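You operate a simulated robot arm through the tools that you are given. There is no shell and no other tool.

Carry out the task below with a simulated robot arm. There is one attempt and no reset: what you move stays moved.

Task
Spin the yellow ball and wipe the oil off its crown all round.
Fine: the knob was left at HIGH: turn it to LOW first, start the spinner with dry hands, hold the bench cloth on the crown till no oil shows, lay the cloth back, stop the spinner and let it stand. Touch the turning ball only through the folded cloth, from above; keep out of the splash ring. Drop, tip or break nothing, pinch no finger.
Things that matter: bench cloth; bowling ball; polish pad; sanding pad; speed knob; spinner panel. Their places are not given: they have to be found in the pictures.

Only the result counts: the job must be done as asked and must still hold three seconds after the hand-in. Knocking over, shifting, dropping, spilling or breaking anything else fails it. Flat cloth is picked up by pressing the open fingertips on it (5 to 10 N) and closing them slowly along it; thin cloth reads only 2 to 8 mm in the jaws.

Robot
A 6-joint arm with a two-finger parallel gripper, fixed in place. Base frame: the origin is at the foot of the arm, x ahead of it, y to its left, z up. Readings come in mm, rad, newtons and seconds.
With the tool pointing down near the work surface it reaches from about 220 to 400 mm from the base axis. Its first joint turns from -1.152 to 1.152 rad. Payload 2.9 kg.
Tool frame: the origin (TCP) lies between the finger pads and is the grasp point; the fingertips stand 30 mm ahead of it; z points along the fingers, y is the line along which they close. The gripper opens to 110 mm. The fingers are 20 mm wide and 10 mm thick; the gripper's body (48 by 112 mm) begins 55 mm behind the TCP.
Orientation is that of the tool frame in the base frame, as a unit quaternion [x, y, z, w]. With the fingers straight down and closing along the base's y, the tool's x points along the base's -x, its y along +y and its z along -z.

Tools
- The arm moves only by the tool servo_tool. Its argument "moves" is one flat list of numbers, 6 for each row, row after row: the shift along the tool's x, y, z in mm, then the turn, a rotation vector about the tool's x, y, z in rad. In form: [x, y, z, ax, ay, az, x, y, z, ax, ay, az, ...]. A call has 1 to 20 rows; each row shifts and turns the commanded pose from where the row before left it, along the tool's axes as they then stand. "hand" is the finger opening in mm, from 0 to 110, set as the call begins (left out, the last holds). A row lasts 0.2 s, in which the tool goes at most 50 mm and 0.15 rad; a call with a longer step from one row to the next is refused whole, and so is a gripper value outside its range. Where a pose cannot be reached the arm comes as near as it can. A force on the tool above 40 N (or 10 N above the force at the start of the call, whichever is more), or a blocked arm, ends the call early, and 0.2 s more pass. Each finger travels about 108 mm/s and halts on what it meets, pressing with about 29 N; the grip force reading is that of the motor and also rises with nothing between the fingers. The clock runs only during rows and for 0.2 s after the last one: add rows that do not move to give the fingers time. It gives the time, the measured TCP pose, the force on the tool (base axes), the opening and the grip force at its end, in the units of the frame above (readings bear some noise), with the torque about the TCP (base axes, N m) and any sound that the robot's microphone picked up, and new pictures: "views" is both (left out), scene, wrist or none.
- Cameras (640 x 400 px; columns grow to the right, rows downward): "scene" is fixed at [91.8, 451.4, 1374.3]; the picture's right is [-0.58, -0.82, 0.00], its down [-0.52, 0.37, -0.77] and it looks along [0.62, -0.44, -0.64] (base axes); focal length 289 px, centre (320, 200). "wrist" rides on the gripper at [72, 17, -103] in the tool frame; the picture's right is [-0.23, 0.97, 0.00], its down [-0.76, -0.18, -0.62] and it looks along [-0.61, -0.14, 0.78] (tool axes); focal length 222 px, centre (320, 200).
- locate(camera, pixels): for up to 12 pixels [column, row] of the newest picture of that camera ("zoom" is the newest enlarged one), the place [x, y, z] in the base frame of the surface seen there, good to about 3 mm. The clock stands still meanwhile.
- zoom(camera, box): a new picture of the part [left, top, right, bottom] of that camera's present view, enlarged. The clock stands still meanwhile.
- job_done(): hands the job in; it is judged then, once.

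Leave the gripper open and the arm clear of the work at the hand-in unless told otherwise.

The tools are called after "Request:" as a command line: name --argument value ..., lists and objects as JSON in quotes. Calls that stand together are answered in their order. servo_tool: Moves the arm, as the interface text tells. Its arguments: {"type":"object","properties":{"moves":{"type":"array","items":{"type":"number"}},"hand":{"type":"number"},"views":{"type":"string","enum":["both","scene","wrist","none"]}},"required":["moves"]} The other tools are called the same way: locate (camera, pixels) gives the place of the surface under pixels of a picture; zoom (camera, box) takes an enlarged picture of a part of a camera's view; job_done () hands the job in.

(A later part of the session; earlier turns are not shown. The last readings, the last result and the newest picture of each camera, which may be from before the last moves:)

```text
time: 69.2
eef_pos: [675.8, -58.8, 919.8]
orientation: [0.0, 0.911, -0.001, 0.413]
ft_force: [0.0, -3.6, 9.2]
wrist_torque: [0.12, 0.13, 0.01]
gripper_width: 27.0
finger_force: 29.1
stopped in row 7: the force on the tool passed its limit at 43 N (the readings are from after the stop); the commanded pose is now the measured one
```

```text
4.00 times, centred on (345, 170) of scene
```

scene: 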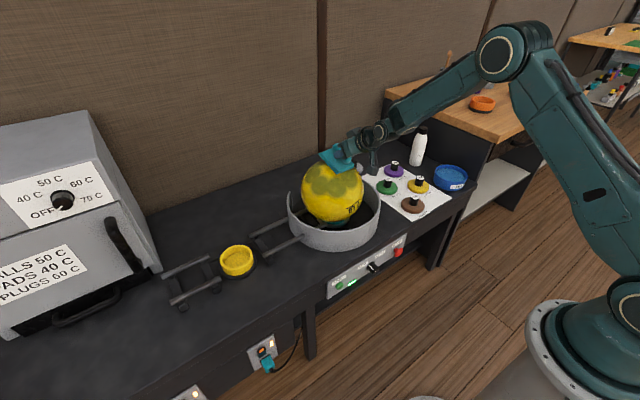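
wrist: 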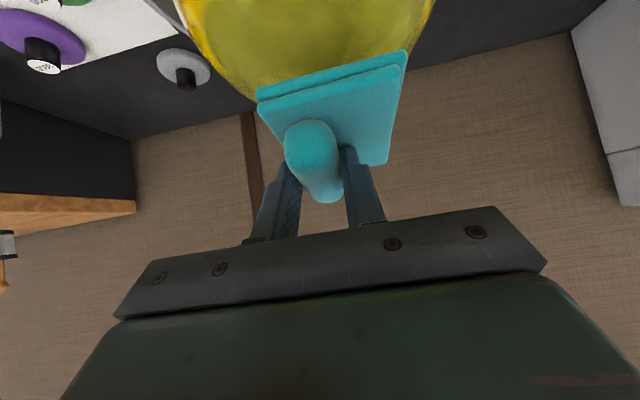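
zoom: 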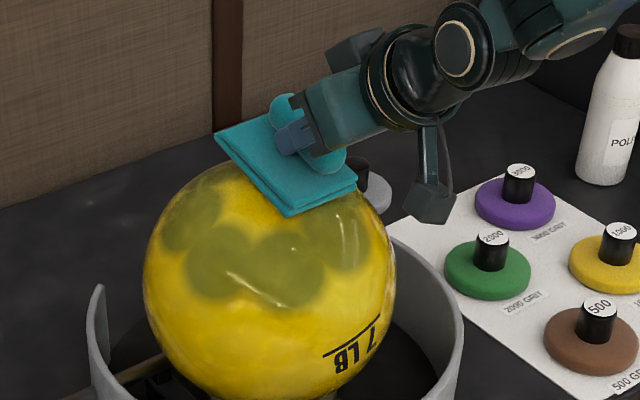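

The force rose and the tool was pushed up 11 mm, so the ball seems to have shifted on its seat from the off-centre push. I'll lift the cloth straight off right away and look.

Request:
servo_tool --moves '[-7.3, 0, -6.8, 0, 0, 0, -7.3, 0, -6.8, 0, 0, 0, -7.3, 0, -6.8, 0, 0, 0, 0, 0, 0, 0, 0, 0]' --views "both"

Request:
zoom --camera "scene" --box '[280, 130, 390, 260]'

```text
time: 70.2
eef_pos: [672.8, -59.9, 946.5]
orientation: [-0.001, 0.912, 0.001, 0.41]
ft_force: [0.3, 1.0, -0.1]
wrist_torque: [-0.03, -0.02, 0.03]
gripper_width: 27.3
finger_force: 28.4
```

scene: 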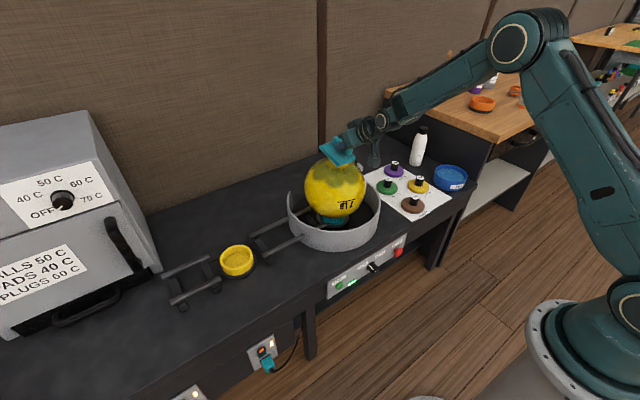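
wrist: 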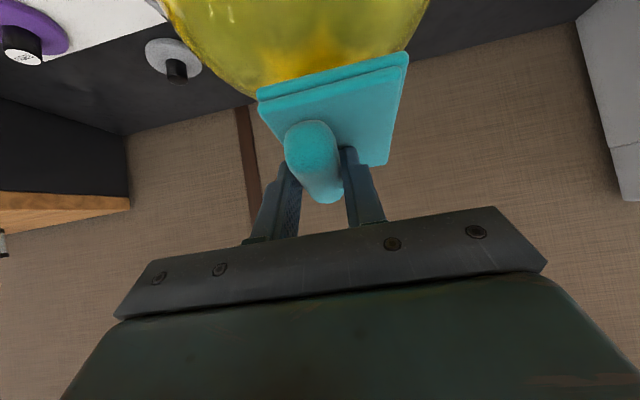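

```text
3.08 times, centred on (335, 195) of scene
```

zoom: 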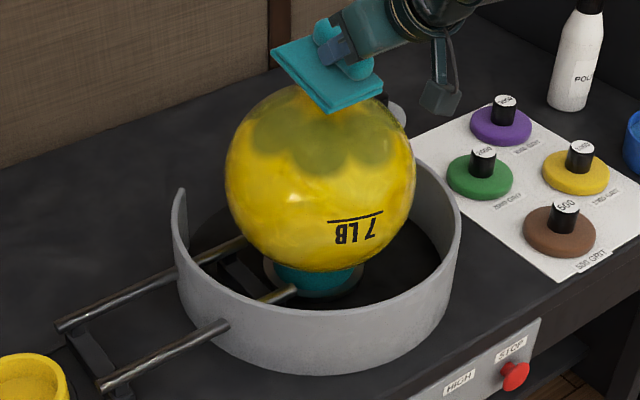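

I'm off the ball now, and it still sits on its teal cup. I'll move the cloth back from over the ball to see it whole, then check its position and the oil.

Request:
servo_tool --moves '[20, 0, -22, 0, 0, 0, 20, 0, -22, 0, 0, 0, 20, 0, -22, 0, 0, 0, 0, 0, 0, 0, 0, 0]' --views "scene"

Request:
zoom --camera "scene" --box '[290, 140, 380, 240]'

Request:
locate --camera "scene" --pixels '[[334, 165], [334, 175], [334, 185], [334, 195], [334, 205], [315, 185], [350, 185], [315, 170], [345, 170], [325, 200], [345, 200], [322, 163]]'

```text
time: 71.2
eef_pos: [585.9, -57.5, 945.3]
orientation: [-0.001, 0.912, 0.0, 0.41]
ft_force: [0.9, -0.2, -0.6]
wrist_torque: [0.01, 0.04, 0.02]
gripper_width: 27.0
finger_force: 29.0
```

scene: 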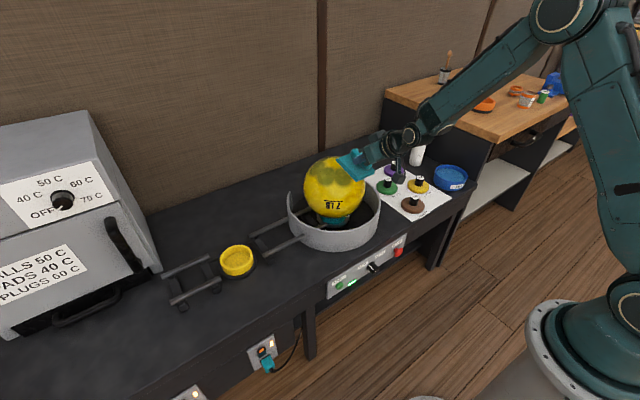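

```text
4.00 times, centred on (335, 190) of scene
```

zoom: 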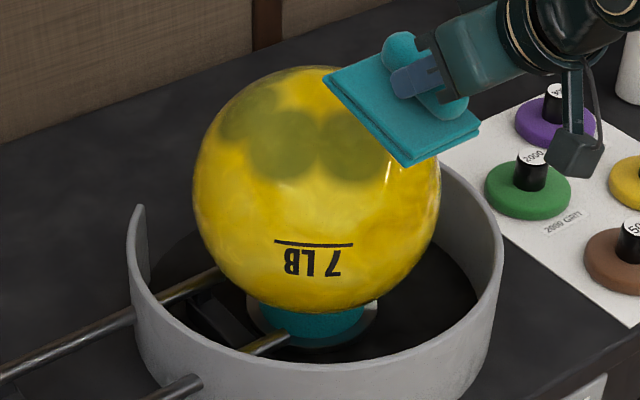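

```text
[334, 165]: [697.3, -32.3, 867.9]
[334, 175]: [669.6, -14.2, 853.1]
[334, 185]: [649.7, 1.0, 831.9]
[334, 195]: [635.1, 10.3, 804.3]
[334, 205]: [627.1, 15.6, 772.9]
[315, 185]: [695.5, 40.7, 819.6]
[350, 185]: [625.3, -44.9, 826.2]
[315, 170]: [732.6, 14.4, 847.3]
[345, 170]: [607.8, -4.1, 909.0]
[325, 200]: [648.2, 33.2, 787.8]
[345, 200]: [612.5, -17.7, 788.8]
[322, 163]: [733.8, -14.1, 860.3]
```

The ball is exactly where it was, since the located points match within 2 mm. The crown's middle is already clean, and what remains is a ring of round oil spots farther down. The earlier push was too strong. I'll locate the remaining spots.

Request:
zoom --camera "scene" --box '[300, 150, 370, 200]'

Request:
locate --camera "zoom" --pixels '[[230, 215], [350, 215], [170, 120], [210, 250], [250, 130], [300, 200], [345, 260], [240, 260], [370, 140], [300, 130], [150, 160], [330, 70]]'

Request:
zoom --camera "wrist" --box '[160, 0, 480, 200]'

```text
8.00 times, centred on (335, 175) of scene
```

zoom: 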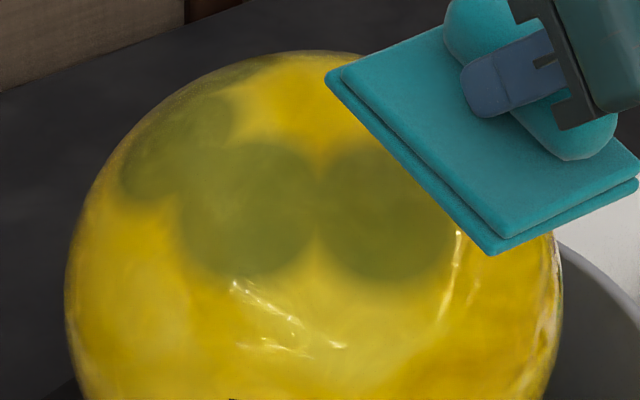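

```text
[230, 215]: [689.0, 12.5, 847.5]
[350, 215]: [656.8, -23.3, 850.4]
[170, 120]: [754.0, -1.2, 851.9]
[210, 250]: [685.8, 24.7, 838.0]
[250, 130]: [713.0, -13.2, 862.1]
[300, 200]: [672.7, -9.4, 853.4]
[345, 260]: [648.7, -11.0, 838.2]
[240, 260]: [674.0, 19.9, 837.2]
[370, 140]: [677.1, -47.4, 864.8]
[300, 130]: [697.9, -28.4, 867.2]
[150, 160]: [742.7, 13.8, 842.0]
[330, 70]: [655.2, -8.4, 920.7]
```

```text
2.00 times, centred on (320, 100) of wrist
```

zoom: 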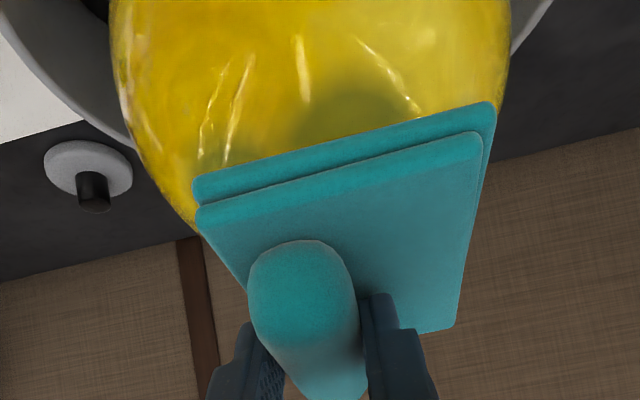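

The remaining spots are centred about 36° from the pole, each about 14° in radius. To wipe that band I'll hold the pad tangent to the ball at about 34°, with far lighter force. First I'll tilt the tool 0.32 rad further and line up 40 mm off the surface.

Request:
servo_tool --moves '[0, 0, 0, 0, -0.108, 0, 0, 0, 0, 0, -0.108, 0, 0, 0, 0, 0, -0.108, 0, 18.1, -4, 23.9, 0, 0, 0, 0, 0, 0, 0, 0, 0]' --views "both"

Request:
zoom --camera "scene" --box '[290, 130, 400, 230]'

```text
time: 72.4
eef_pos: [598.1, -63.4, 919.4]
orientation: [-0.001, 0.834, 0.0, 0.552]
ft_force: [0.7, -0.5, 0.5]
wrist_torque: [-0.01, 0.05, 0.03]
gripper_width: 26.9
finger_force: 29.1
```

scene: 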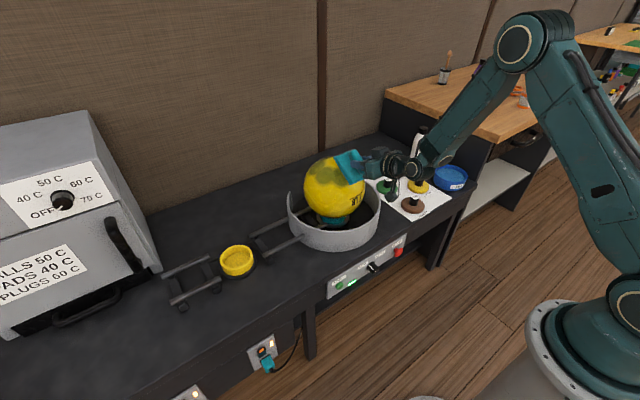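
wrist: 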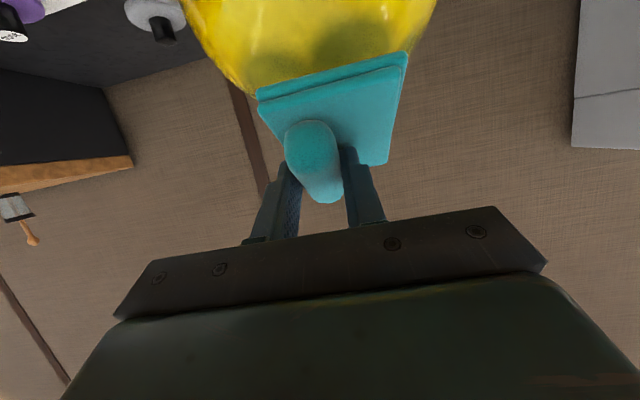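

```text
4.00 times, centred on (345, 180) of scene
```

zoom: 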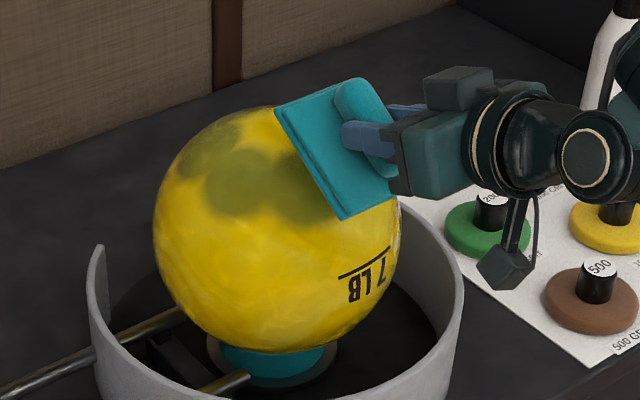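

The pad is parallel to the ball's near upper side, 40 mm off. I'm approaching 32 mm along the pad normal, then in 1 mm steps.

Request:
servo_tool --moves '[8, 0, 11.5, 0, 0, 0, 6.9, 0, 9.8, 0, 0, 0, 3.4, 0, 4.9, 0, 0, 0, 0, 0, 0, 0, 0, 0]' --views "none"

Request:
servo_tool --moves '[1.15, 0, 1.64, 0, 0, 0, 1.15, 0, 1.64, 0, 0, 0, 0, 0, 0, 0, 0, 0]' --views "none"

Request:
servo_tool --moves '[0.57, 0, 0.82, 0, 0, 0, 0.57, 0, 0.82, 0, 0, 0, 0, 0, 0, 0, 0, 0]' --views "scene"

Request:
zoom --camera "scene" --box '[290, 130, 400, 230]'

```text
time: 73.4
eef_pos: [614.8, -63.3, 891.9]
orientation: [0.0, 0.834, 0.0, 0.552]
ft_force: [0.2, -1.3, -0.8]
wrist_torque: [-0.03, 0.0, 0.01]
gripper_width: 27.1
finger_force: 28.8
```

```text
time: 74.2
eef_pos: [616.4, -63.5, 889.6]
orientation: [-0.001, 0.835, 0.0, 0.551]
ft_force: [0.5, -0.2, 0.0]
wrist_torque: [0.0, 0.0, 0.01]
gripper_width: 26.9
finger_force: 28.6
```

```text
time: 75.0
eef_pos: [617.6, -64.0, 887.7]
orientation: [-0.001, 0.834, 0.0, 0.552]
ft_force: [0.8, -0.1, -0.7]
wrist_torque: [-0.01, 0.0, -0.03]
gripper_width: 27.0
finger_force: 29.1
```

scene: 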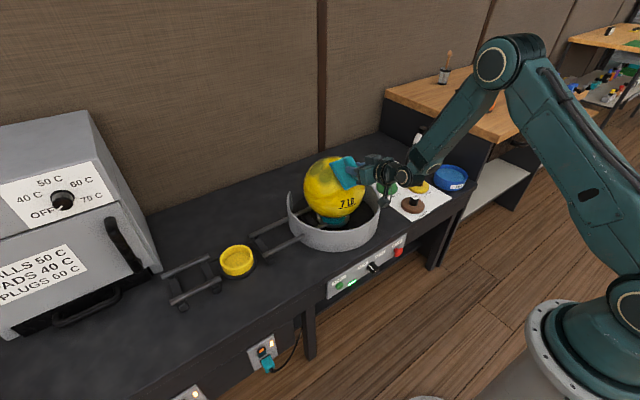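

```text
4.00 times, centred on (345, 180) of scene
```

zoom: 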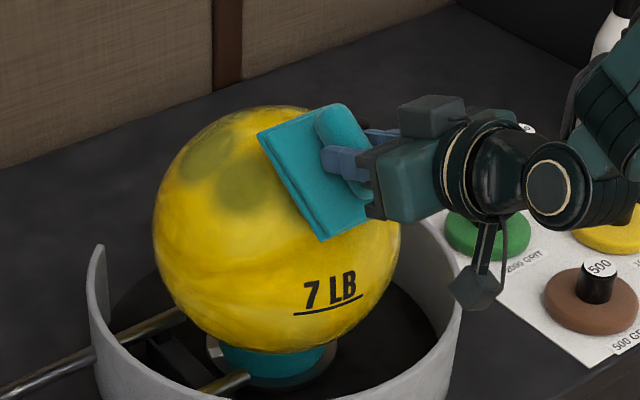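

Almost touching at TCP (617.6,-64,887.7). Continuing in 1 mm steps to first contact.

Request:
servo_tool --moves '[0.57, 0, 0.82, 0, 0, 0, 0, 0, 0, 0, 0, 0]' --views "none"

Request:
servo_tool --moves '[0.57, 0, 0.82, 0, 0, 0, 0, 0, 0, 0, 0, 0]' --views "none"

Request:
servo_tool --moves '[0.57, 0, 0.82, 0, 0, 0, 0, 0, 0, 0, 0, 0]' --views "none"

```text
time: 75.6
eef_pos: [619.9, -62.7, 886.5]
orientation: [-0.001, 0.834, 0.0, 0.551]
ft_force: [0.5, 0.6, 0.2]
wrist_torque: [-0.01, 0.01, -0.01]
gripper_width: 27.1
finger_force: 28.6
```

```text
time: 76.2
eef_pos: [620.2, -64.7, 886.7]
orientation: [-0.002, 0.834, 0.001, 0.552]
ft_force: [-0.1, -0.6, -1.2]
wrist_torque: [0.01, 0.02, 0.03]
gripper_width: 27.1
finger_force: 29.1
```

```text
time: 76.8
eef_pos: [620.2, -64.2, 884.4]
orientation: [0.0, 0.833, -0.001, 0.553]
ft_force: [-7.4, -3.9, 10.2]
wrist_torque: [0.09, -0.08, 0.1]
gripper_width: 26.9
finger_force: 29.0
```

Light contact, with normal about 12 N and drag 4 N. I'll ease off 0.4 mm and hold for 1 s.

Request:
servo_tool --moves '[-0.23, 0, -0.33, 0, 0, 0, 0, 0, 0, 0, 0, 0, 0, 0, 0, 0, 0, 0, 0, 0, 0, 0, 0, 0]' --views "scene"

Request:
zoom --camera "scene" --box '[290, 130, 400, 230]'

```text
time: 77.8
eef_pos: [619.4, -62.6, 885.5]
orientation: [-0.002, 0.833, 0.001, 0.553]
ft_force: [-4.0, -3.4, 6.3]
wrist_torque: [-0.01, -0.07, -0.03]
gripper_width: 27.1
finger_force: 29.0
```

scene: 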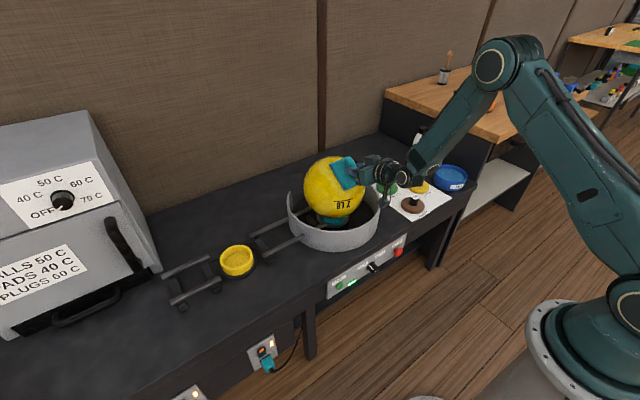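

```text
4.00 times, centred on (345, 180) of scene
```

zoom: 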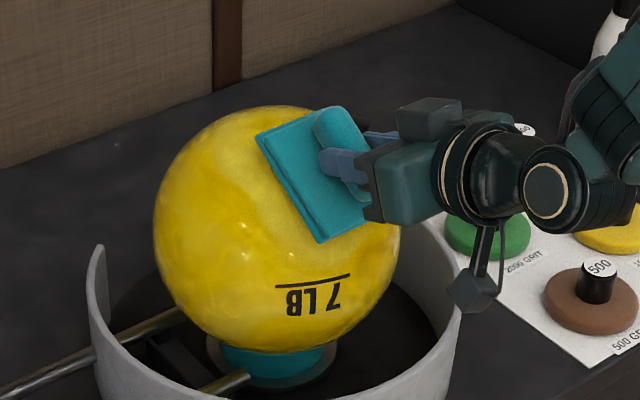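

The oil is vanishing, and no spot shows on the visible side now. Force is a gentle 8 N. I'll hold 2 s more to cover full turns.

Request:
servo_tool --moves '[0, 0, 0, 0, 0, 0, 0, 0, 0, 0, 0, 0, 0, 0, 0, 0, 0, 0, 0, 0, 0, 0, 0, 0, 0, 0, 0, 0, 0, 0, 0, 0, 0, 0, 0, 0, 0, 0, 0, 0, 0, 0, 0, 0, 0, 0, 0, 0]' --views "scene"

Request:
zoom --camera "scene" --box '[290, 130, 400, 230]'

```text
time: 79.6
eef_pos: [620.1, -63.2, 885.4]
orientation: [0.0, 0.833, 0.0, 0.553]
ft_force: [-2.5, -2.0, 5.8]
wrist_torque: [0.02, 0.0, -0.02]
gripper_width: 26.9
finger_force: 29.3
```

scene: 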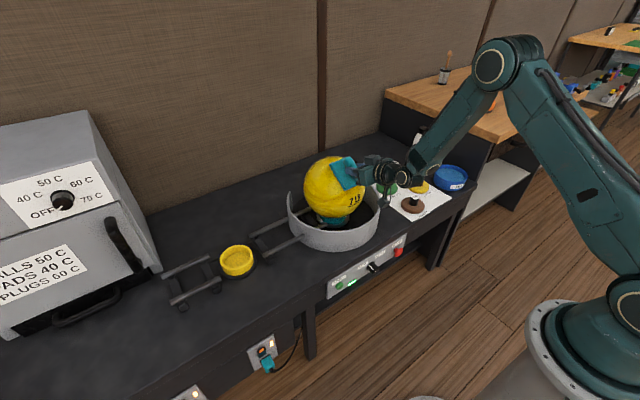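

```text
4.00 times, centred on (345, 180) of scene
```

zoom: 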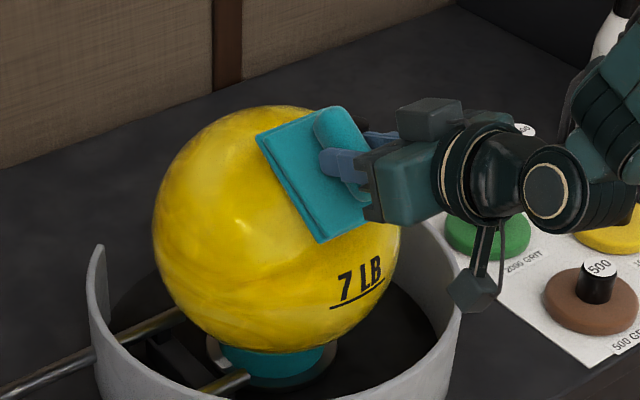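

The visible ball is all clean yellow. I'll hold another 2.4 s for good measure, then lift off and inspect all round.

Request:
servo_tool --moves '[0, 0, 0, 0, 0, 0, 0, 0, 0, 0, 0, 0, 0, 0, 0, 0, 0, 0, 0, 0, 0, 0, 0, 0, 0, 0, 0, 0, 0, 0, 0, 0, 0, 0, 0, 0, 0, 0, 0, 0, 0, 0, 0, 0, 0, 0, 0, 0, 0, 0, 0, 0, 0, 0, 0, 0, 0, 0, 0, 0, 0, 0, 0, 0, 0, 0, 0, 0, 0, 0, 0, 0]' --views "none"

Request:
servo_tool --moves '[-5.73, 0, -8.19, 0, 0, 0, -8.6, 0, -12.3, 0, 0, 0, -8.6, 0, -12.3, 0, 0, 0, 18, 0, -36, 0, 0, 0, 10, 0, -30, 0, 0, 0, 0, 0, 0, 0, 0, 0]' --views "scene"

Request:
zoom --camera "scene" --box '[290, 140, 380, 230]'

```text
time: 82.2
eef_pos: [619.3, -62.4, 884.4]
orientation: [-0.001, 0.834, 0.001, 0.552]
ft_force: [-1.4, -1.0, 2.9]
wrist_torque: [0.0, -0.02, 0.04]
gripper_width: 26.8
finger_force: 28.9
```

```text
time: 83.6
eef_pos: [525.5, -63.1, 918.1]
orientation: [-0.001, 0.834, 0.0, 0.552]
ft_force: [0.4, 0.4, 0.2]
wrist_torque: [0.03, 0.04, -0.02]
gripper_width: 26.8
finger_force: 28.9
```

scene: 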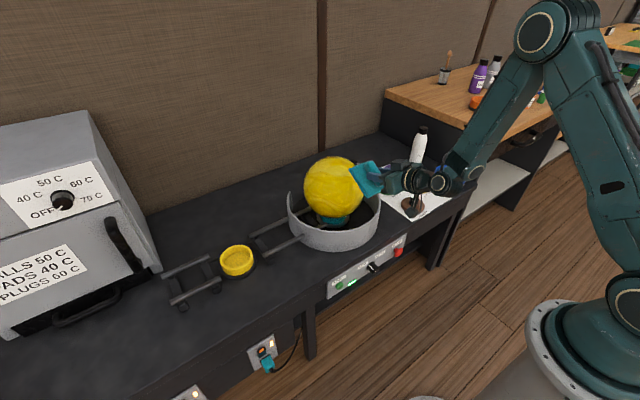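

```text
4.44 times, centred on (335, 185) of scene
```

zoom: 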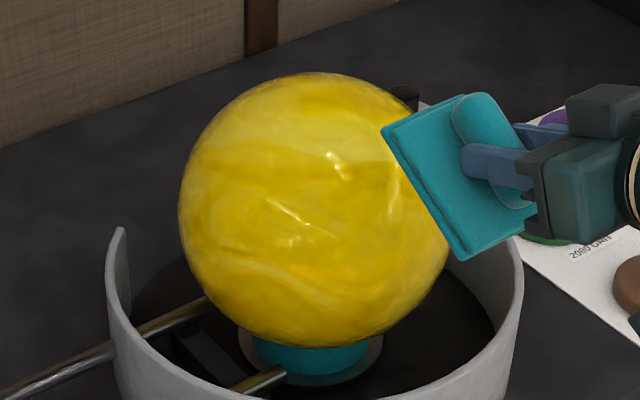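

This side is clean, crown included. I'll check other phases of the rotation with short waits.

Request:
servo_tool --moves '[0, 0, 0, 0, 0, 0]' --views "none"

Request:
zoom --camera "scene" --box '[290, 140, 380, 230]'

Request:
servo_tool --moves '[0, 0, 0, 0, 0, 0]' --views "none"

Request:
zoom --camera "scene" --box '[290, 140, 380, 230]'

Request:
servo_tool --moves '[0, 0, 0, 0, 0, 0]' --views "none"

Request:
zoom --camera "scene" --box '[290, 140, 380, 230]'

```text
time: 84.0
eef_pos: [525.7, -63.0, 917.8]
orientation: [-0.001, 0.834, 0.0, 0.552]
ft_force: [0.9, -0.3, 0.2]
wrist_torque: [0.01, 0.01, 0.0]
gripper_width: 27.1
finger_force: 28.8
```

```text
4.44 times, centred on (335, 185) of scene
```

zoom: 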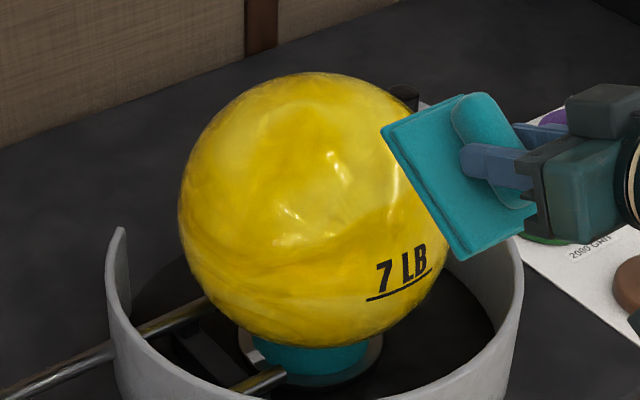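

```text
time: 84.4
eef_pos: [526.0, -62.0, 918.2]
orientation: [-0.001, 0.834, 0.0, 0.551]
ft_force: [-0.9, -0.4, 0.1]
wrist_torque: [0.03, 0.03, -0.01]
gripper_width: 26.8
finger_force: 28.9
```

```text
4.44 times, centred on (335, 185) of scene
```

zoom: 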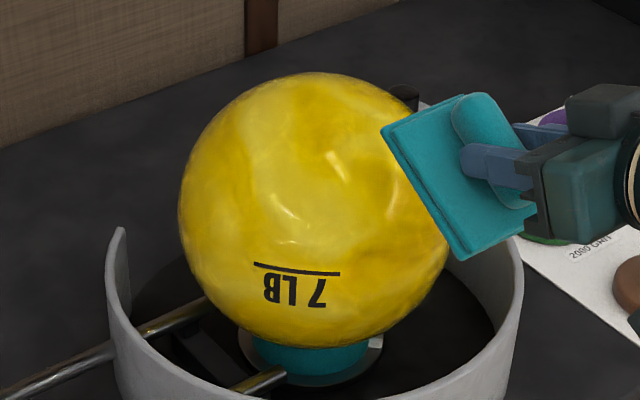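

```text
time: 84.8
eef_pos: [526.5, -61.8, 917.7]
orientation: [-0.001, 0.835, 0.0, 0.551]
ft_force: [-0.3, 0.2, 0.0]
wrist_torque: [-0.03, 0.01, 0.02]
gripper_width: 27.1
finger_force: 28.4
```

```text
4.44 times, centred on (335, 185) of scene
```

zoom: 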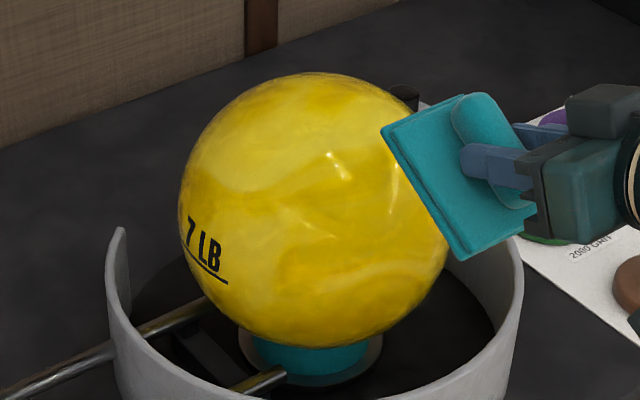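

All phases look clean, so the oil is gone all round. Now I'll take the cloth back: tilt the tool back to 35° so the pad is level, then swing to (551,249,930) yawing +63°, the reverse of how I came.

Request:
servo_tool --moves '[0, 0, 0, 0, 0.1396, 0, 0, 0, 0, 0, 0.1396, 0, 0, 0, 0, 0, 0.1396, 0, 0, 0, 0, 0, 0.1396, 0, -2.7, 31.1, 0.45, -0.0631, 0, -0.0901, -5.5, 30.6, 2.4, -0.0631, 0, -0.0901, -8.2, 29.8, 4.3, -0.0631, 0, -0.0901, -10.9, 28.6, 6.1, -0.0631, 0, -0.0901, -13.4, 27.1, 7.9, -0.0631, 0, -0.0901, -15.8, 25.2, 9.6, -0.0631, 0, -0.0901, -17.9, 23.0, 11.1, -0.0631, 0, -0.0901, -19.9, 20.6, 12.5, -0.0631, 0, -0.0901, -21.6, 17.9, 13.7, -0.0631, 0, -0.0901, -23.1, 15.0, 14.7, -0.0631, 0, -0.0901, 0, 0, 0, 0, 0, 0]' --views "both"

Request:
zoom --camera "scene" --box '[290, 140, 380, 230]'

```text
time: 88.0
eef_pos: [549.1, 248.9, 935.6]
orientation: [-0.5, 0.813, 0.158, 0.255]
ft_force: [-0.3, 0.2, -0.7]
wrist_torque: [-0.01, 0.01, 0.01]
gripper_width: 26.7
finger_force: 29.0
```

scene: 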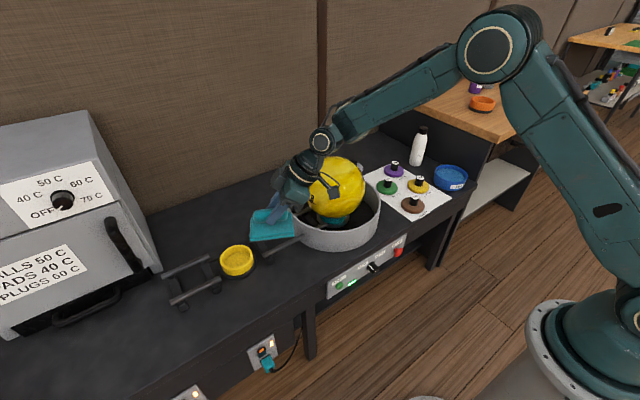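
wrist: 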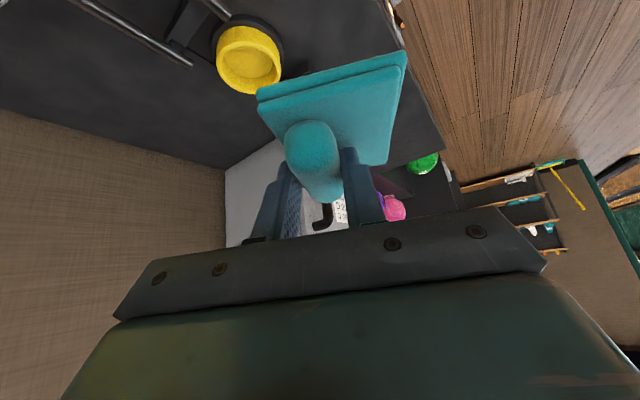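

```text
4.44 times, centred on (335, 185) of scene
```

zoom: 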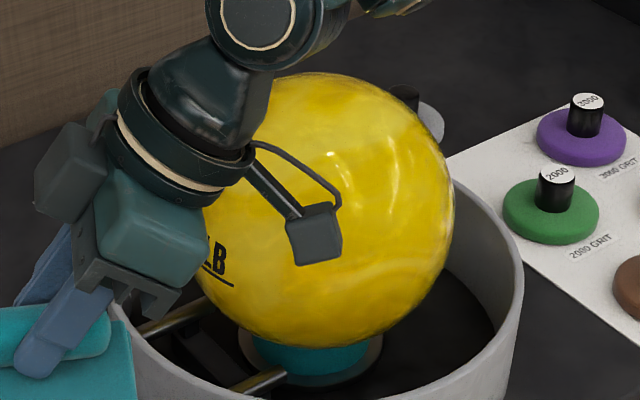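

Orientation matches the pick, and the cloth is still firm at 26.7 mm. I'm lowering to about 38 mm above the original spot, TCP (582.5,296,700).

Request:
servo_tool --moves '[12.6, -1.19, 32.3, 0, 0, 0, 12.6, -1.19, 32.3, 0, 0, 0, 12.6, -1.19, 32.3, 0, 0, 0, 12.6, -1.19, 32.3, 0, 0, 0, 12.6, -1.19, 32.3, 0, 0, 0, 12.6, -1.19, 32.3, 0, 0, 0, 12.6, -1.19, 32.3, 0, 0, 0, 0, 0, 0, 0, 0, 0]' --views "both"

Request:
zoom --camera "scene" --box '[225, 230, 325, 320]'

```text
time: 89.8
eef_pos: [584.3, 295.4, 693.5]
orientation: [-0.5, 0.812, 0.158, 0.255]
ft_force: [0.1, -0.6, -1.4]
wrist_torque: [-0.03, -0.01, -0.02]
gripper_width: 27.2
finger_force: 29.1
```

scene: 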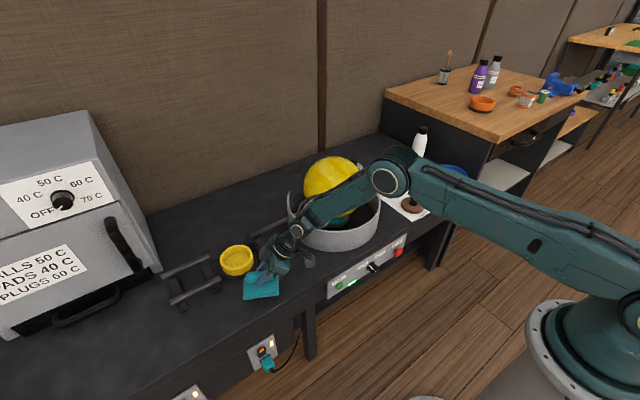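
wrist: 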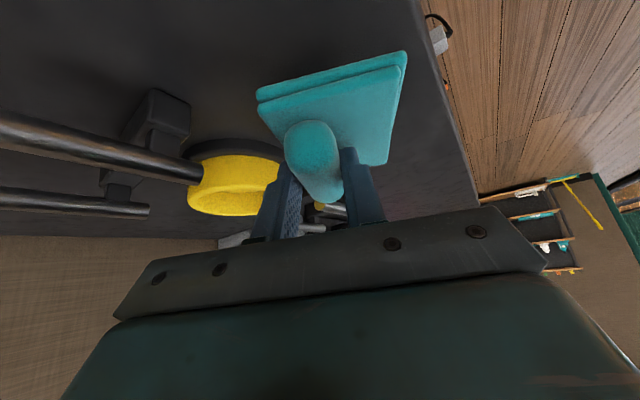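

```text
4.44 times, centred on (275, 275) of scene
```

zoom: 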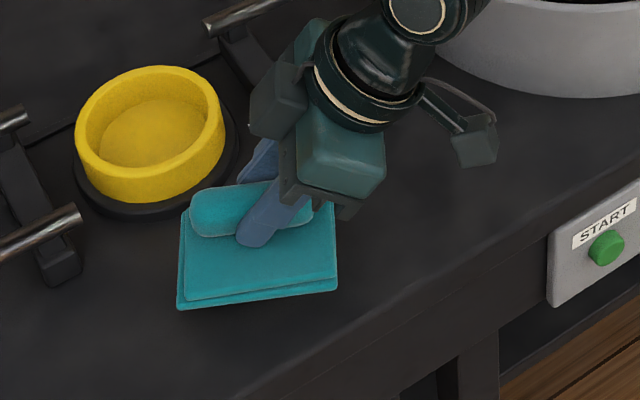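

Directly above the original spot and 30 mm to go. I'm lowering straight down slowly.

Request:
servo_tool --moves '[5.74, 0, 8.19, 0, 0, 0, 4.6, 0, 6.55, 0, 0, 0, 2.9, 0, 4.1, 0, 0, 0, 0, 0, 0, 0, 0, 0]' --views "none"

Request:
servo_tool --moves '[1.15, 0, 1.64, 0, 0, 0, 1.15, 0, 1.64, 0, 0, 0, 0, 0, 0, 0, 0, 0]' --views "none"

Request:
servo_tool --moves '[1.15, 0, 1.64, 0, 0, 0, 0, 0, 0, 0, 0, 0]' --views "none"

```text
time: 90.8
eef_pos: [584.8, 294.9, 673.3]
orientation: [-0.499, 0.813, 0.157, 0.256]
ft_force: [0.8, -0.1, -1.1]
wrist_torque: [-0.02, 0.02, 0.01]
gripper_width: 26.9
finger_force: 29.1
```

```text
time: 91.6
eef_pos: [585.5, 295.1, 667.9]
orientation: [-0.499, 0.812, 0.159, 0.256]
ft_force: [0.1, -1.1, 0.0]
wrist_torque: [0.01, 0.0, 0.02]
gripper_width: 27.2
finger_force: 28.8
```

```text
time: 92.2
eef_pos: [585.1, 296.4, 665.7]
orientation: [-0.498, 0.813, 0.157, 0.256]
ft_force: [-0.4, -1.1, 0.9]
wrist_torque: [-0.03, -0.03, -0.02]
gripper_width: 27.2
finger_force: 29.0
```

No contact yet at z=665.7. Continuing in 1 mm steps.

Request:
servo_tool --moves '[0.57, 0, 0.82, 0, 0, 0, 0, 0, 0, 0, 0, 0]' --views "none"

Request:
servo_tool --moves '[0.57, 0, 0.82, 0, 0, 0, 0, 0, 0, 0, 0, 0]' --views "none"

Request:
servo_tool --moves '[0.57, 0, 0.82, 0, 0, 0, 0, 0, 0, 0, 0, 0]' --views "none"

```text
time: 92.8
eef_pos: [584.6, 295.4, 667.5]
orientation: [-0.5, 0.813, 0.158, 0.255]
ft_force: [0.2, 0.5, 0.3]
wrist_torque: [-0.03, -0.06, -0.01]
gripper_width: 27.2
finger_force: 29.3
```

```text
time: 93.4
eef_pos: [586.5, 295.1, 664.9]
orientation: [-0.499, 0.813, 0.158, 0.256]
ft_force: [0.9, 0.9, -0.2]
wrist_torque: [-0.01, -0.01, 0.02]
gripper_width: 26.9
finger_force: 29.5
```

```text
time: 94.0
eef_pos: [585.4, 296.9, 665.2]
orientation: [-0.499, 0.812, 0.158, 0.257]
ft_force: [-1.0, 0.1, 4.7]
wrist_torque: [0.16, -0.06, 0.0]
gripper_width: 27.0
finger_force: 28.8
```

The pad touches the bench at 5 N. One more millimetre to seat it flat, then look.

Request:
servo_tool --moves '[0.57, 0, 0.82, 0, 0, 0, 0, 0, 0, 0, 0, 0]' --views "wrist"

Request:
zoom --camera "scene" --box '[225, 240, 315, 315]'

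```text
time: 94.6
eef_pos: [584.0, 296.9, 664.0]
orientation: [-0.499, 0.812, 0.158, 0.257]
ft_force: [-0.4, 3.3, 8.9]
wrist_torque: [0.07, 0.04, -0.01]
gripper_width: 27.1
finger_force: 28.5
```

wrist: 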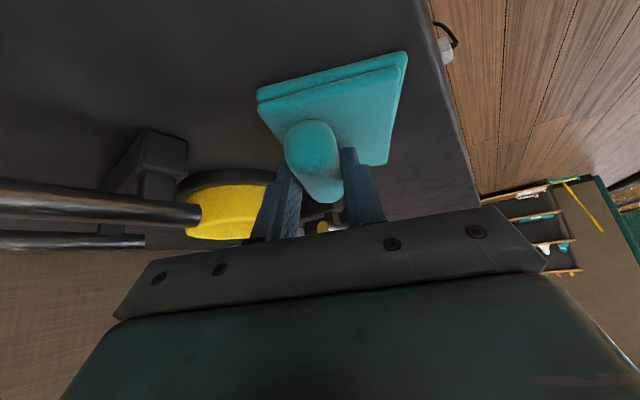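

```text
5.33 times, centred on (270, 278) of scene
```

zoom: 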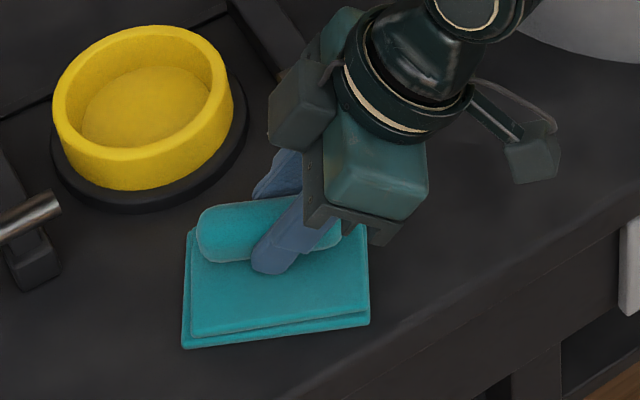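

The cloth lies flat on its original spot. I'll open the fingers to 46 mm, pause, and back off along the tool axis, which runs in line with the roll so nothing drags.

Request:
servo_tool --moves '[0, 0, 0, 0, 0, 0, 0, 0, 0, 0, 0, 0, 0, 0, 0, 0, 0, 0]' --hand 46 --views "none"

Request:
servo_tool --moves '[0, 0, -8, 0, 0, 0, 0, 0, -12, 0, 0, 0, 0, 0, -20, 0, 0, 0, 0, 0, -30, 0, 0, 0, 0, 0, 0, 0, 0, 0]' --views "both"

Request:
zoom --camera "scene" --box '[225, 240, 315, 315]'

```text
time: 95.4
eef_pos: [585.4, 293.4, 663.7]
orientation: [-0.499, 0.812, 0.158, 0.257]
ft_force: [4.3, -3.0, 11.7]
wrist_torque: [0.13, 0.11, -0.06]
gripper_width: 43.7
finger_force: 0.0
```

```text
time: 96.6
eef_pos: [566.4, 259.0, 719.9]
orientation: [-0.5, 0.813, 0.158, 0.255]
ft_force: [0.2, -0.1, 0.5]
wrist_torque: [0.02, 0.0, 0.01]
gripper_width: 45.8
finger_force: 0.0
```

scene: 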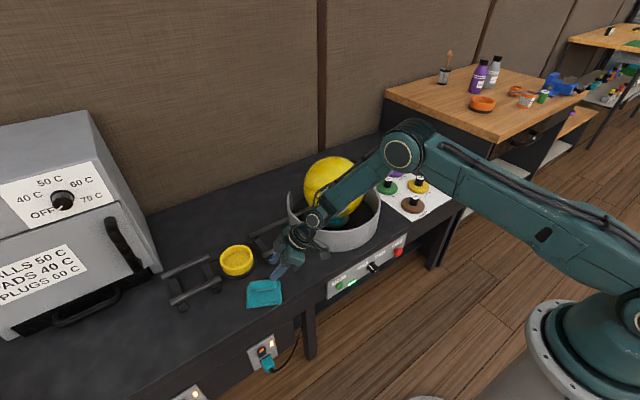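
wrist: 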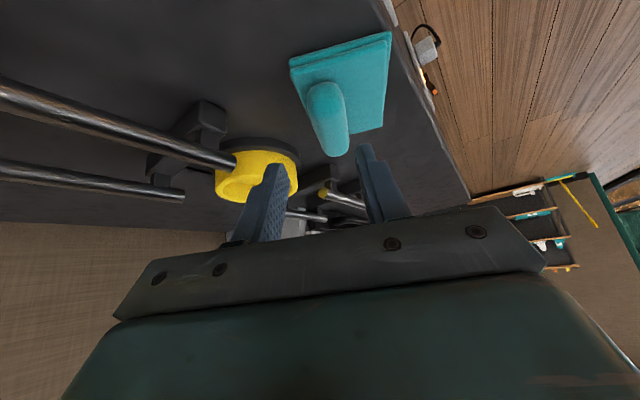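

```text
5.33 times, centred on (270, 278) of scene
```

zoom: 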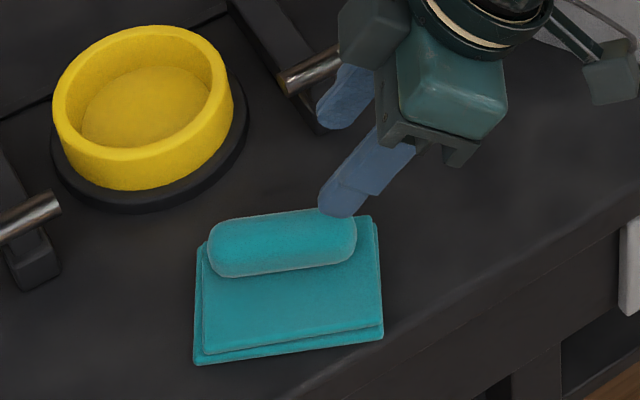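

The cloth rests flat, though the opening finger nudged it a few millimetres. I'll check its position against the original centre of about (575,310).

Request:
locate --camera "zoom" --pixels '[[212, 345], [378, 325], [370, 222], [205, 260], [290, 300], [200, 358], [380, 335], [285, 235]]'

```text
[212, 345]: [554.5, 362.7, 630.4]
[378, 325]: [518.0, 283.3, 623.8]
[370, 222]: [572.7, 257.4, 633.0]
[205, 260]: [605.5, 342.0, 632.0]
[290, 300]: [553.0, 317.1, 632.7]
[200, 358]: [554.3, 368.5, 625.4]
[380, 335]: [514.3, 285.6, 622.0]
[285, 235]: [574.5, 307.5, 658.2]
```

The pad centre is at about (563,311), within 12 mm of where it started, but one corner is close to the bench's front edge. I'll check the edge position there.

Request:
locate --camera "zoom" --pixels '[[390, 338], [395, 345], [385, 350], [400, 350], [380, 345], [400, 330], [420, 335], [360, 360]]'

Request:
zoom --camera "scene" --box '[245, 275, 305, 320]'

```text
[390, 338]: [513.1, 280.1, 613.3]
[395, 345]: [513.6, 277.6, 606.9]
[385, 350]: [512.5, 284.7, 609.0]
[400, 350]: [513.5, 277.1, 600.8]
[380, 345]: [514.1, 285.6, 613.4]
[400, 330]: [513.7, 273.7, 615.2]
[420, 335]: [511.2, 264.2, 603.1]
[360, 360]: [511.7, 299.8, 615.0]
```

```text
8.89 times, centred on (275, 298) of scene
```

zoom: 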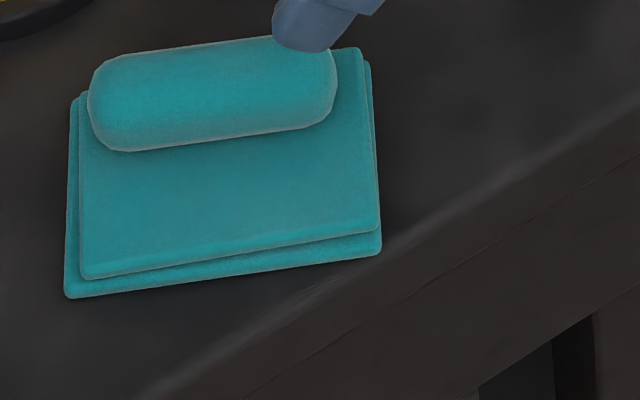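

The corner sits right at the bench's rounded edge, so I prefer to slide the cloth back about 14 mm. I'll measure the roll again from the wrist camera for a regrip.

Request:
zoom --camera "wrist" --box '[260, 20, 420, 180]'

Request:
locate --camera "zoom" --pixels '[[255, 210], [262, 250], [270, 290], [278, 330], [225, 220], [235, 260], [245, 300], [290, 210], [297, 250], [302, 290], [280, 355], [255, 165]]'

```text
2.50 times, centred on (340, 100) of wrist
```

zoom: 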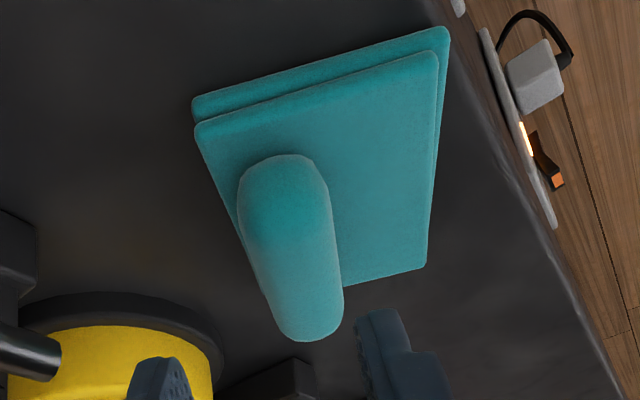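

```text
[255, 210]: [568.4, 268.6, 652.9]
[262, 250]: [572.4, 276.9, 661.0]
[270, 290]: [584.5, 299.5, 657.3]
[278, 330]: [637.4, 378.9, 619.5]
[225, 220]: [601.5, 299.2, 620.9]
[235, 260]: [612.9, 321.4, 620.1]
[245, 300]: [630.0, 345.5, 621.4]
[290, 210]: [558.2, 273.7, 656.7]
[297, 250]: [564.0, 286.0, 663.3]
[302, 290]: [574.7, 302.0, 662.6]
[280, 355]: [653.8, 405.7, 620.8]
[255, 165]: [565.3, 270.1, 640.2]
```

I'll take a few more points along the roll's right edge and ridge.

Request:
locate --camera "zoom" --pixels '[[322, 200], [330, 230], [335, 260], [339, 290], [305, 240], [310, 270], [314, 300], [316, 325], [275, 270], [283, 300], [292, 325], [285, 235]]'

```text
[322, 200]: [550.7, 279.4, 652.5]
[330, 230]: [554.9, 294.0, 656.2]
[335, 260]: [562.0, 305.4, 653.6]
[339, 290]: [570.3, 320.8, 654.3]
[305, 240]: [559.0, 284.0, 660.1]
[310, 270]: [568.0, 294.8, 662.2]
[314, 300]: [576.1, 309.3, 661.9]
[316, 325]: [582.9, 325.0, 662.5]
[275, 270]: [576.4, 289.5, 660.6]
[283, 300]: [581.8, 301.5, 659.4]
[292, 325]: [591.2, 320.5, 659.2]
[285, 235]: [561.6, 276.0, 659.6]
```

The roll centre is (577,308,646) at azimuth about 64°, and the tool needs a 12.7 mm sideways shift to line up. I'm shifting, then advancing along the axis as before.

Request:
servo_tool --moves '[1, 12.7, 0, 0, 0, 0, 1, 0, 18, 0, 0, 0, 0.4, 0, 18, 0, 0, 0, 0, 0, 16, 0, 0, 0, 0, 0, 6, 0, 0, 0, 0, 0, 0, 0, 0, 0]' --hand 46 --views "wrist"

Request:
zoom --camera "scene" --box '[225, 240, 315, 315]'

Request:
zoom --camera "wrist" --box '[230, 60, 430, 200]'

```text
time: 98.0
eef_pos: [568.2, 293.4, 671.4]
orientation: [-0.499, 0.813, 0.158, 0.256]
ft_force: [-0.9, -1.0, 0.6]
wrist_torque: [0.01, 0.0, 0.02]
gripper_width: 46.0
finger_force: 0.1
```

wrist: 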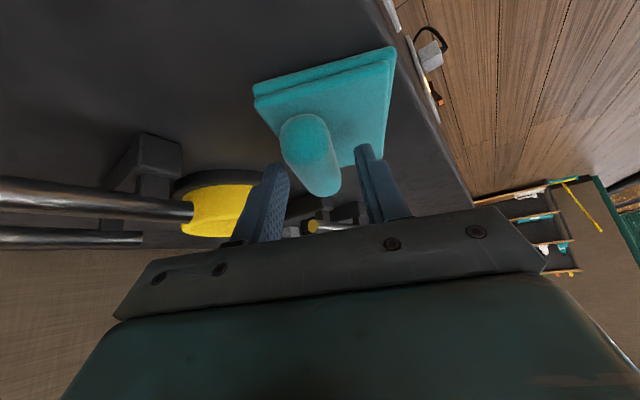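

```text
5.33 times, centred on (270, 278) of scene
```

zoom: 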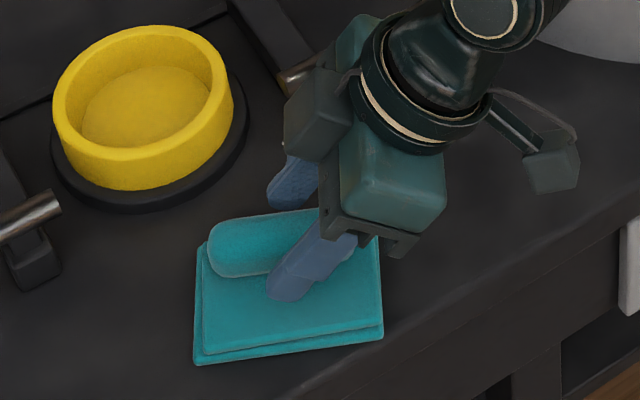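

```text
2.86 times, centred on (330, 130) of wrist
```

zoom: 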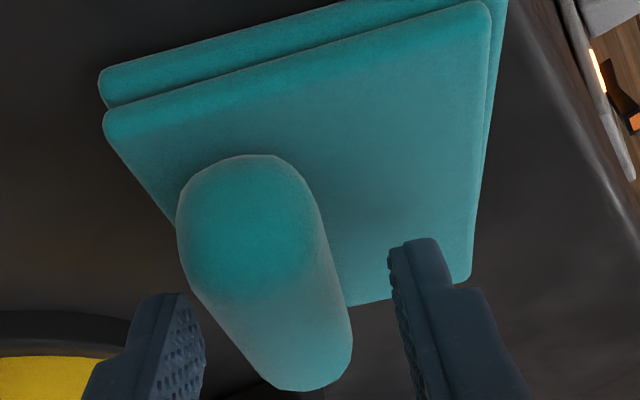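

The fingers straddle the roll again, slightly off toward the far finger. I'll shift 2 mm that way and advance about 9 mm, then close.

Request:
servo_tool --moves '[0, -2, 0, 0, 0, 0, 0, 0, 3, 0, 0, 0, 0, 0, 3, 0, 0, 0, 0, 0, 0, 0, 0, 0]' --hand 42 --views "none"

Request:
servo_tool --moves '[0, 0, 2, 0, 0, 0, 0, 0, 0, 0, 0, 0]' --hand 40 --views "none"

Request:
servo_tool --moves '[0, 0, 1, 0, 0, 0, 0, 0, 0, 0, 0, 0]' --hand 38 --views "none"

```text
time: 99.0
eef_pos: [573.1, 294.4, 664.3]
orientation: [-0.5, 0.812, 0.159, 0.256]
ft_force: [0.1, 1.0, -0.2]
wrist_torque: [0.05, 0.0, 0.01]
gripper_width: 42.2
finger_force: 0.0
```

```text
time: 99.6
eef_pos: [573.8, 296.0, 664.3]
orientation: [-0.499, 0.812, 0.158, 0.256]
ft_force: [0.7, -2.2, 4.2]
wrist_torque: [0.03, 0.05, 0.07]
gripper_width: 40.3
finger_force: 0.0
```

```text
time: 100.2
eef_pos: [574.2, 296.5, 662.9]
orientation: [-0.498, 0.813, 0.157, 0.258]
ft_force: [-1.8, -3.4, 10.1]
wrist_torque: [0.09, 0.16, 0.06]
gripper_width: 39.7
finger_force: 2.1
```

The tips reached the pad at 10 N. I'll ease up 1 mm and close to full grip.

Request:
servo_tool --moves '[-0.57, 0, -0.82, 0, 0, 0, 0, 0, 0, 0, 0, 0]' --hand 32 --views "none"

Request:
servo_tool --moves '[0, 0, 0, 0, 0, 0, 0, 0, 0, 0, 0, 0, 0, 0, 0, 0, 0, 0]' --hand 15 --views "wrist"

Request:
zoom --camera "scene" --box '[225, 240, 315, 315]'

```text
time: 100.8
eef_pos: [574.0, 296.7, 663.9]
orientation: [-0.499, 0.813, 0.157, 0.256]
ft_force: [1.7, -1.1, 3.2]
wrist_torque: [0.1, 0.05, -0.02]
gripper_width: 37.8
finger_force: 5.7
```

```text
time: 101.6
eef_pos: [573.3, 296.8, 664.4]
orientation: [-0.499, 0.812, 0.158, 0.256]
ft_force: [0.1, 0.3, 3.5]
wrist_torque: [0.02, -0.14, 0.02]
gripper_width: 27.1
finger_force: 29.2
```

wrist: 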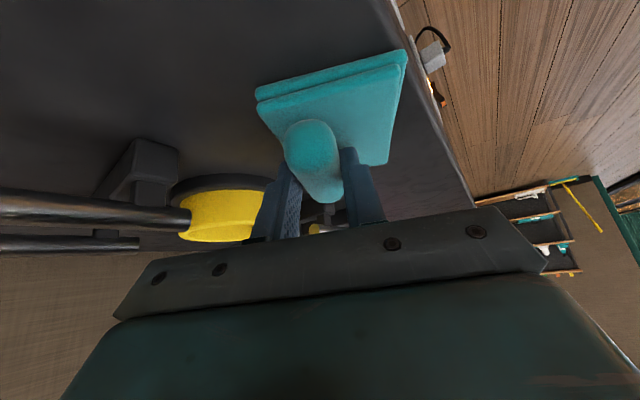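

```text
5.33 times, centred on (270, 278) of scene
```

zoom: 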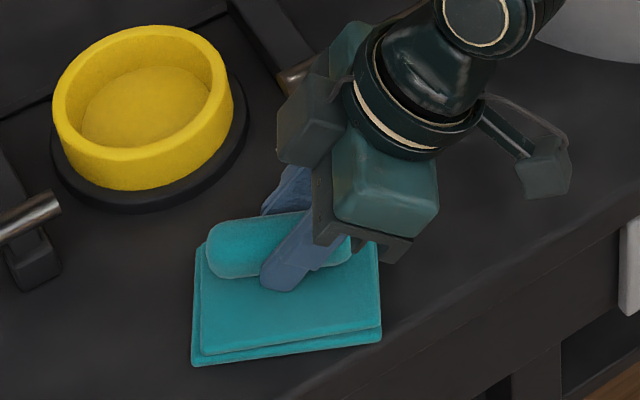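

Firm grip again at 27 mm. I'll lift 3 mm, move 14 mm toward +x (away from the edge), and set down again.

Request:
servo_tool --moves '[-1.72, 0, -2.46, 0, 0, 0, -1.85, -6.7, 1.3, 0, 0, 0, -1.85, -6.7, 1.3, 0, 0, 0, 0, 0, 0, 0, 0, 0, 1.15, 0, 1.64, 0, 0, 0, 0, 0, 0, 0, 0, 0]' --views "wrist"

Request:
zoom --camera "scene" --box '[225, 240, 315, 315]'

```text
time: 103.0
eef_pos: [587.3, 295.6, 666.2]
orientation: [-0.499, 0.813, 0.158, 0.255]
ft_force: [0.4, 0.4, -0.1]
wrist_torque: [-0.01, 0.0, 0.0]
gripper_width: 26.9
finger_force: 29.0
```

wrist: 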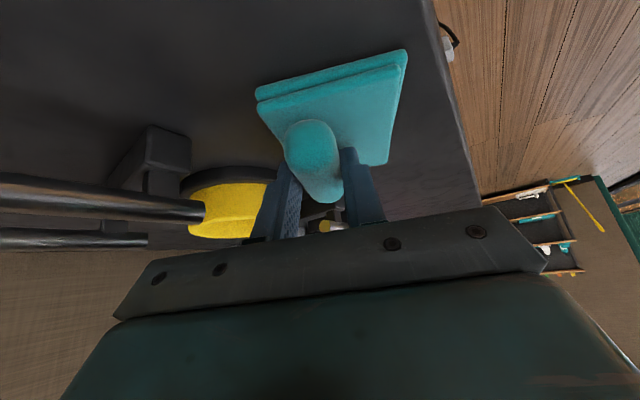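

```text
5.33 times, centred on (270, 278) of scene
```

zoom: 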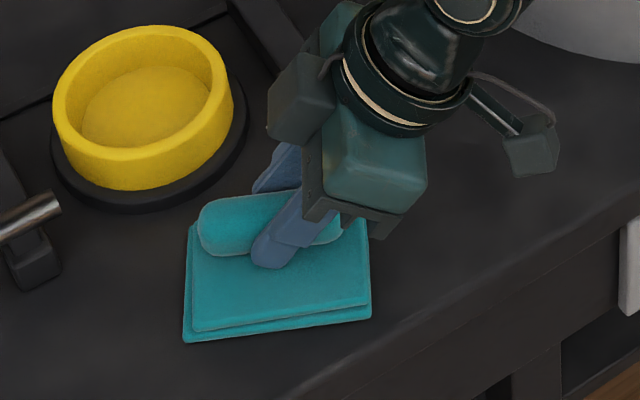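

Moved to a good spot. I'm lowering in 1 mm steps until light contact.

Request:
servo_tool --moves '[0.57, 0, 0.82, 0, 0, 0, 0, 0, 0, 0, 0, 0]' --views "none"

Request:
servo_tool --moves '[0.57, 0, 0.82, 0, 0, 0, 0, 0, 0, 0, 0, 0]' --views "none"

```text
time: 103.6
eef_pos: [586.5, 293.9, 664.4]
orientation: [-0.499, 0.813, 0.158, 0.255]
ft_force: [0.7, 0.2, -0.2]
wrist_torque: [0.0, -0.02, 0.0]
gripper_width: 26.8
finger_force: 29.1
```

```text
time: 104.2
eef_pos: [587.7, 295.2, 664.8]
orientation: [-0.499, 0.812, 0.158, 0.257]
ft_force: [0.8, -0.6, 0.7]
wrist_torque: [-0.06, -0.01, 0.0]
gripper_width: 27.1
finger_force: 28.8
```

Request:
servo_tool --moves '[0.57, 0, 0.82, 0, 0, 0, 0, 0, 0, 0, 0, 0]' --views "none"

```text
time: 104.8
eef_pos: [588.8, 295.4, 665.0]
orientation: [-0.499, 0.812, 0.158, 0.257]
ft_force: [-3.0, -1.0, 11.5]
wrist_torque: [-0.15, 0.23, 0.04]
gripper_width: 26.9
finger_force: 28.8
```

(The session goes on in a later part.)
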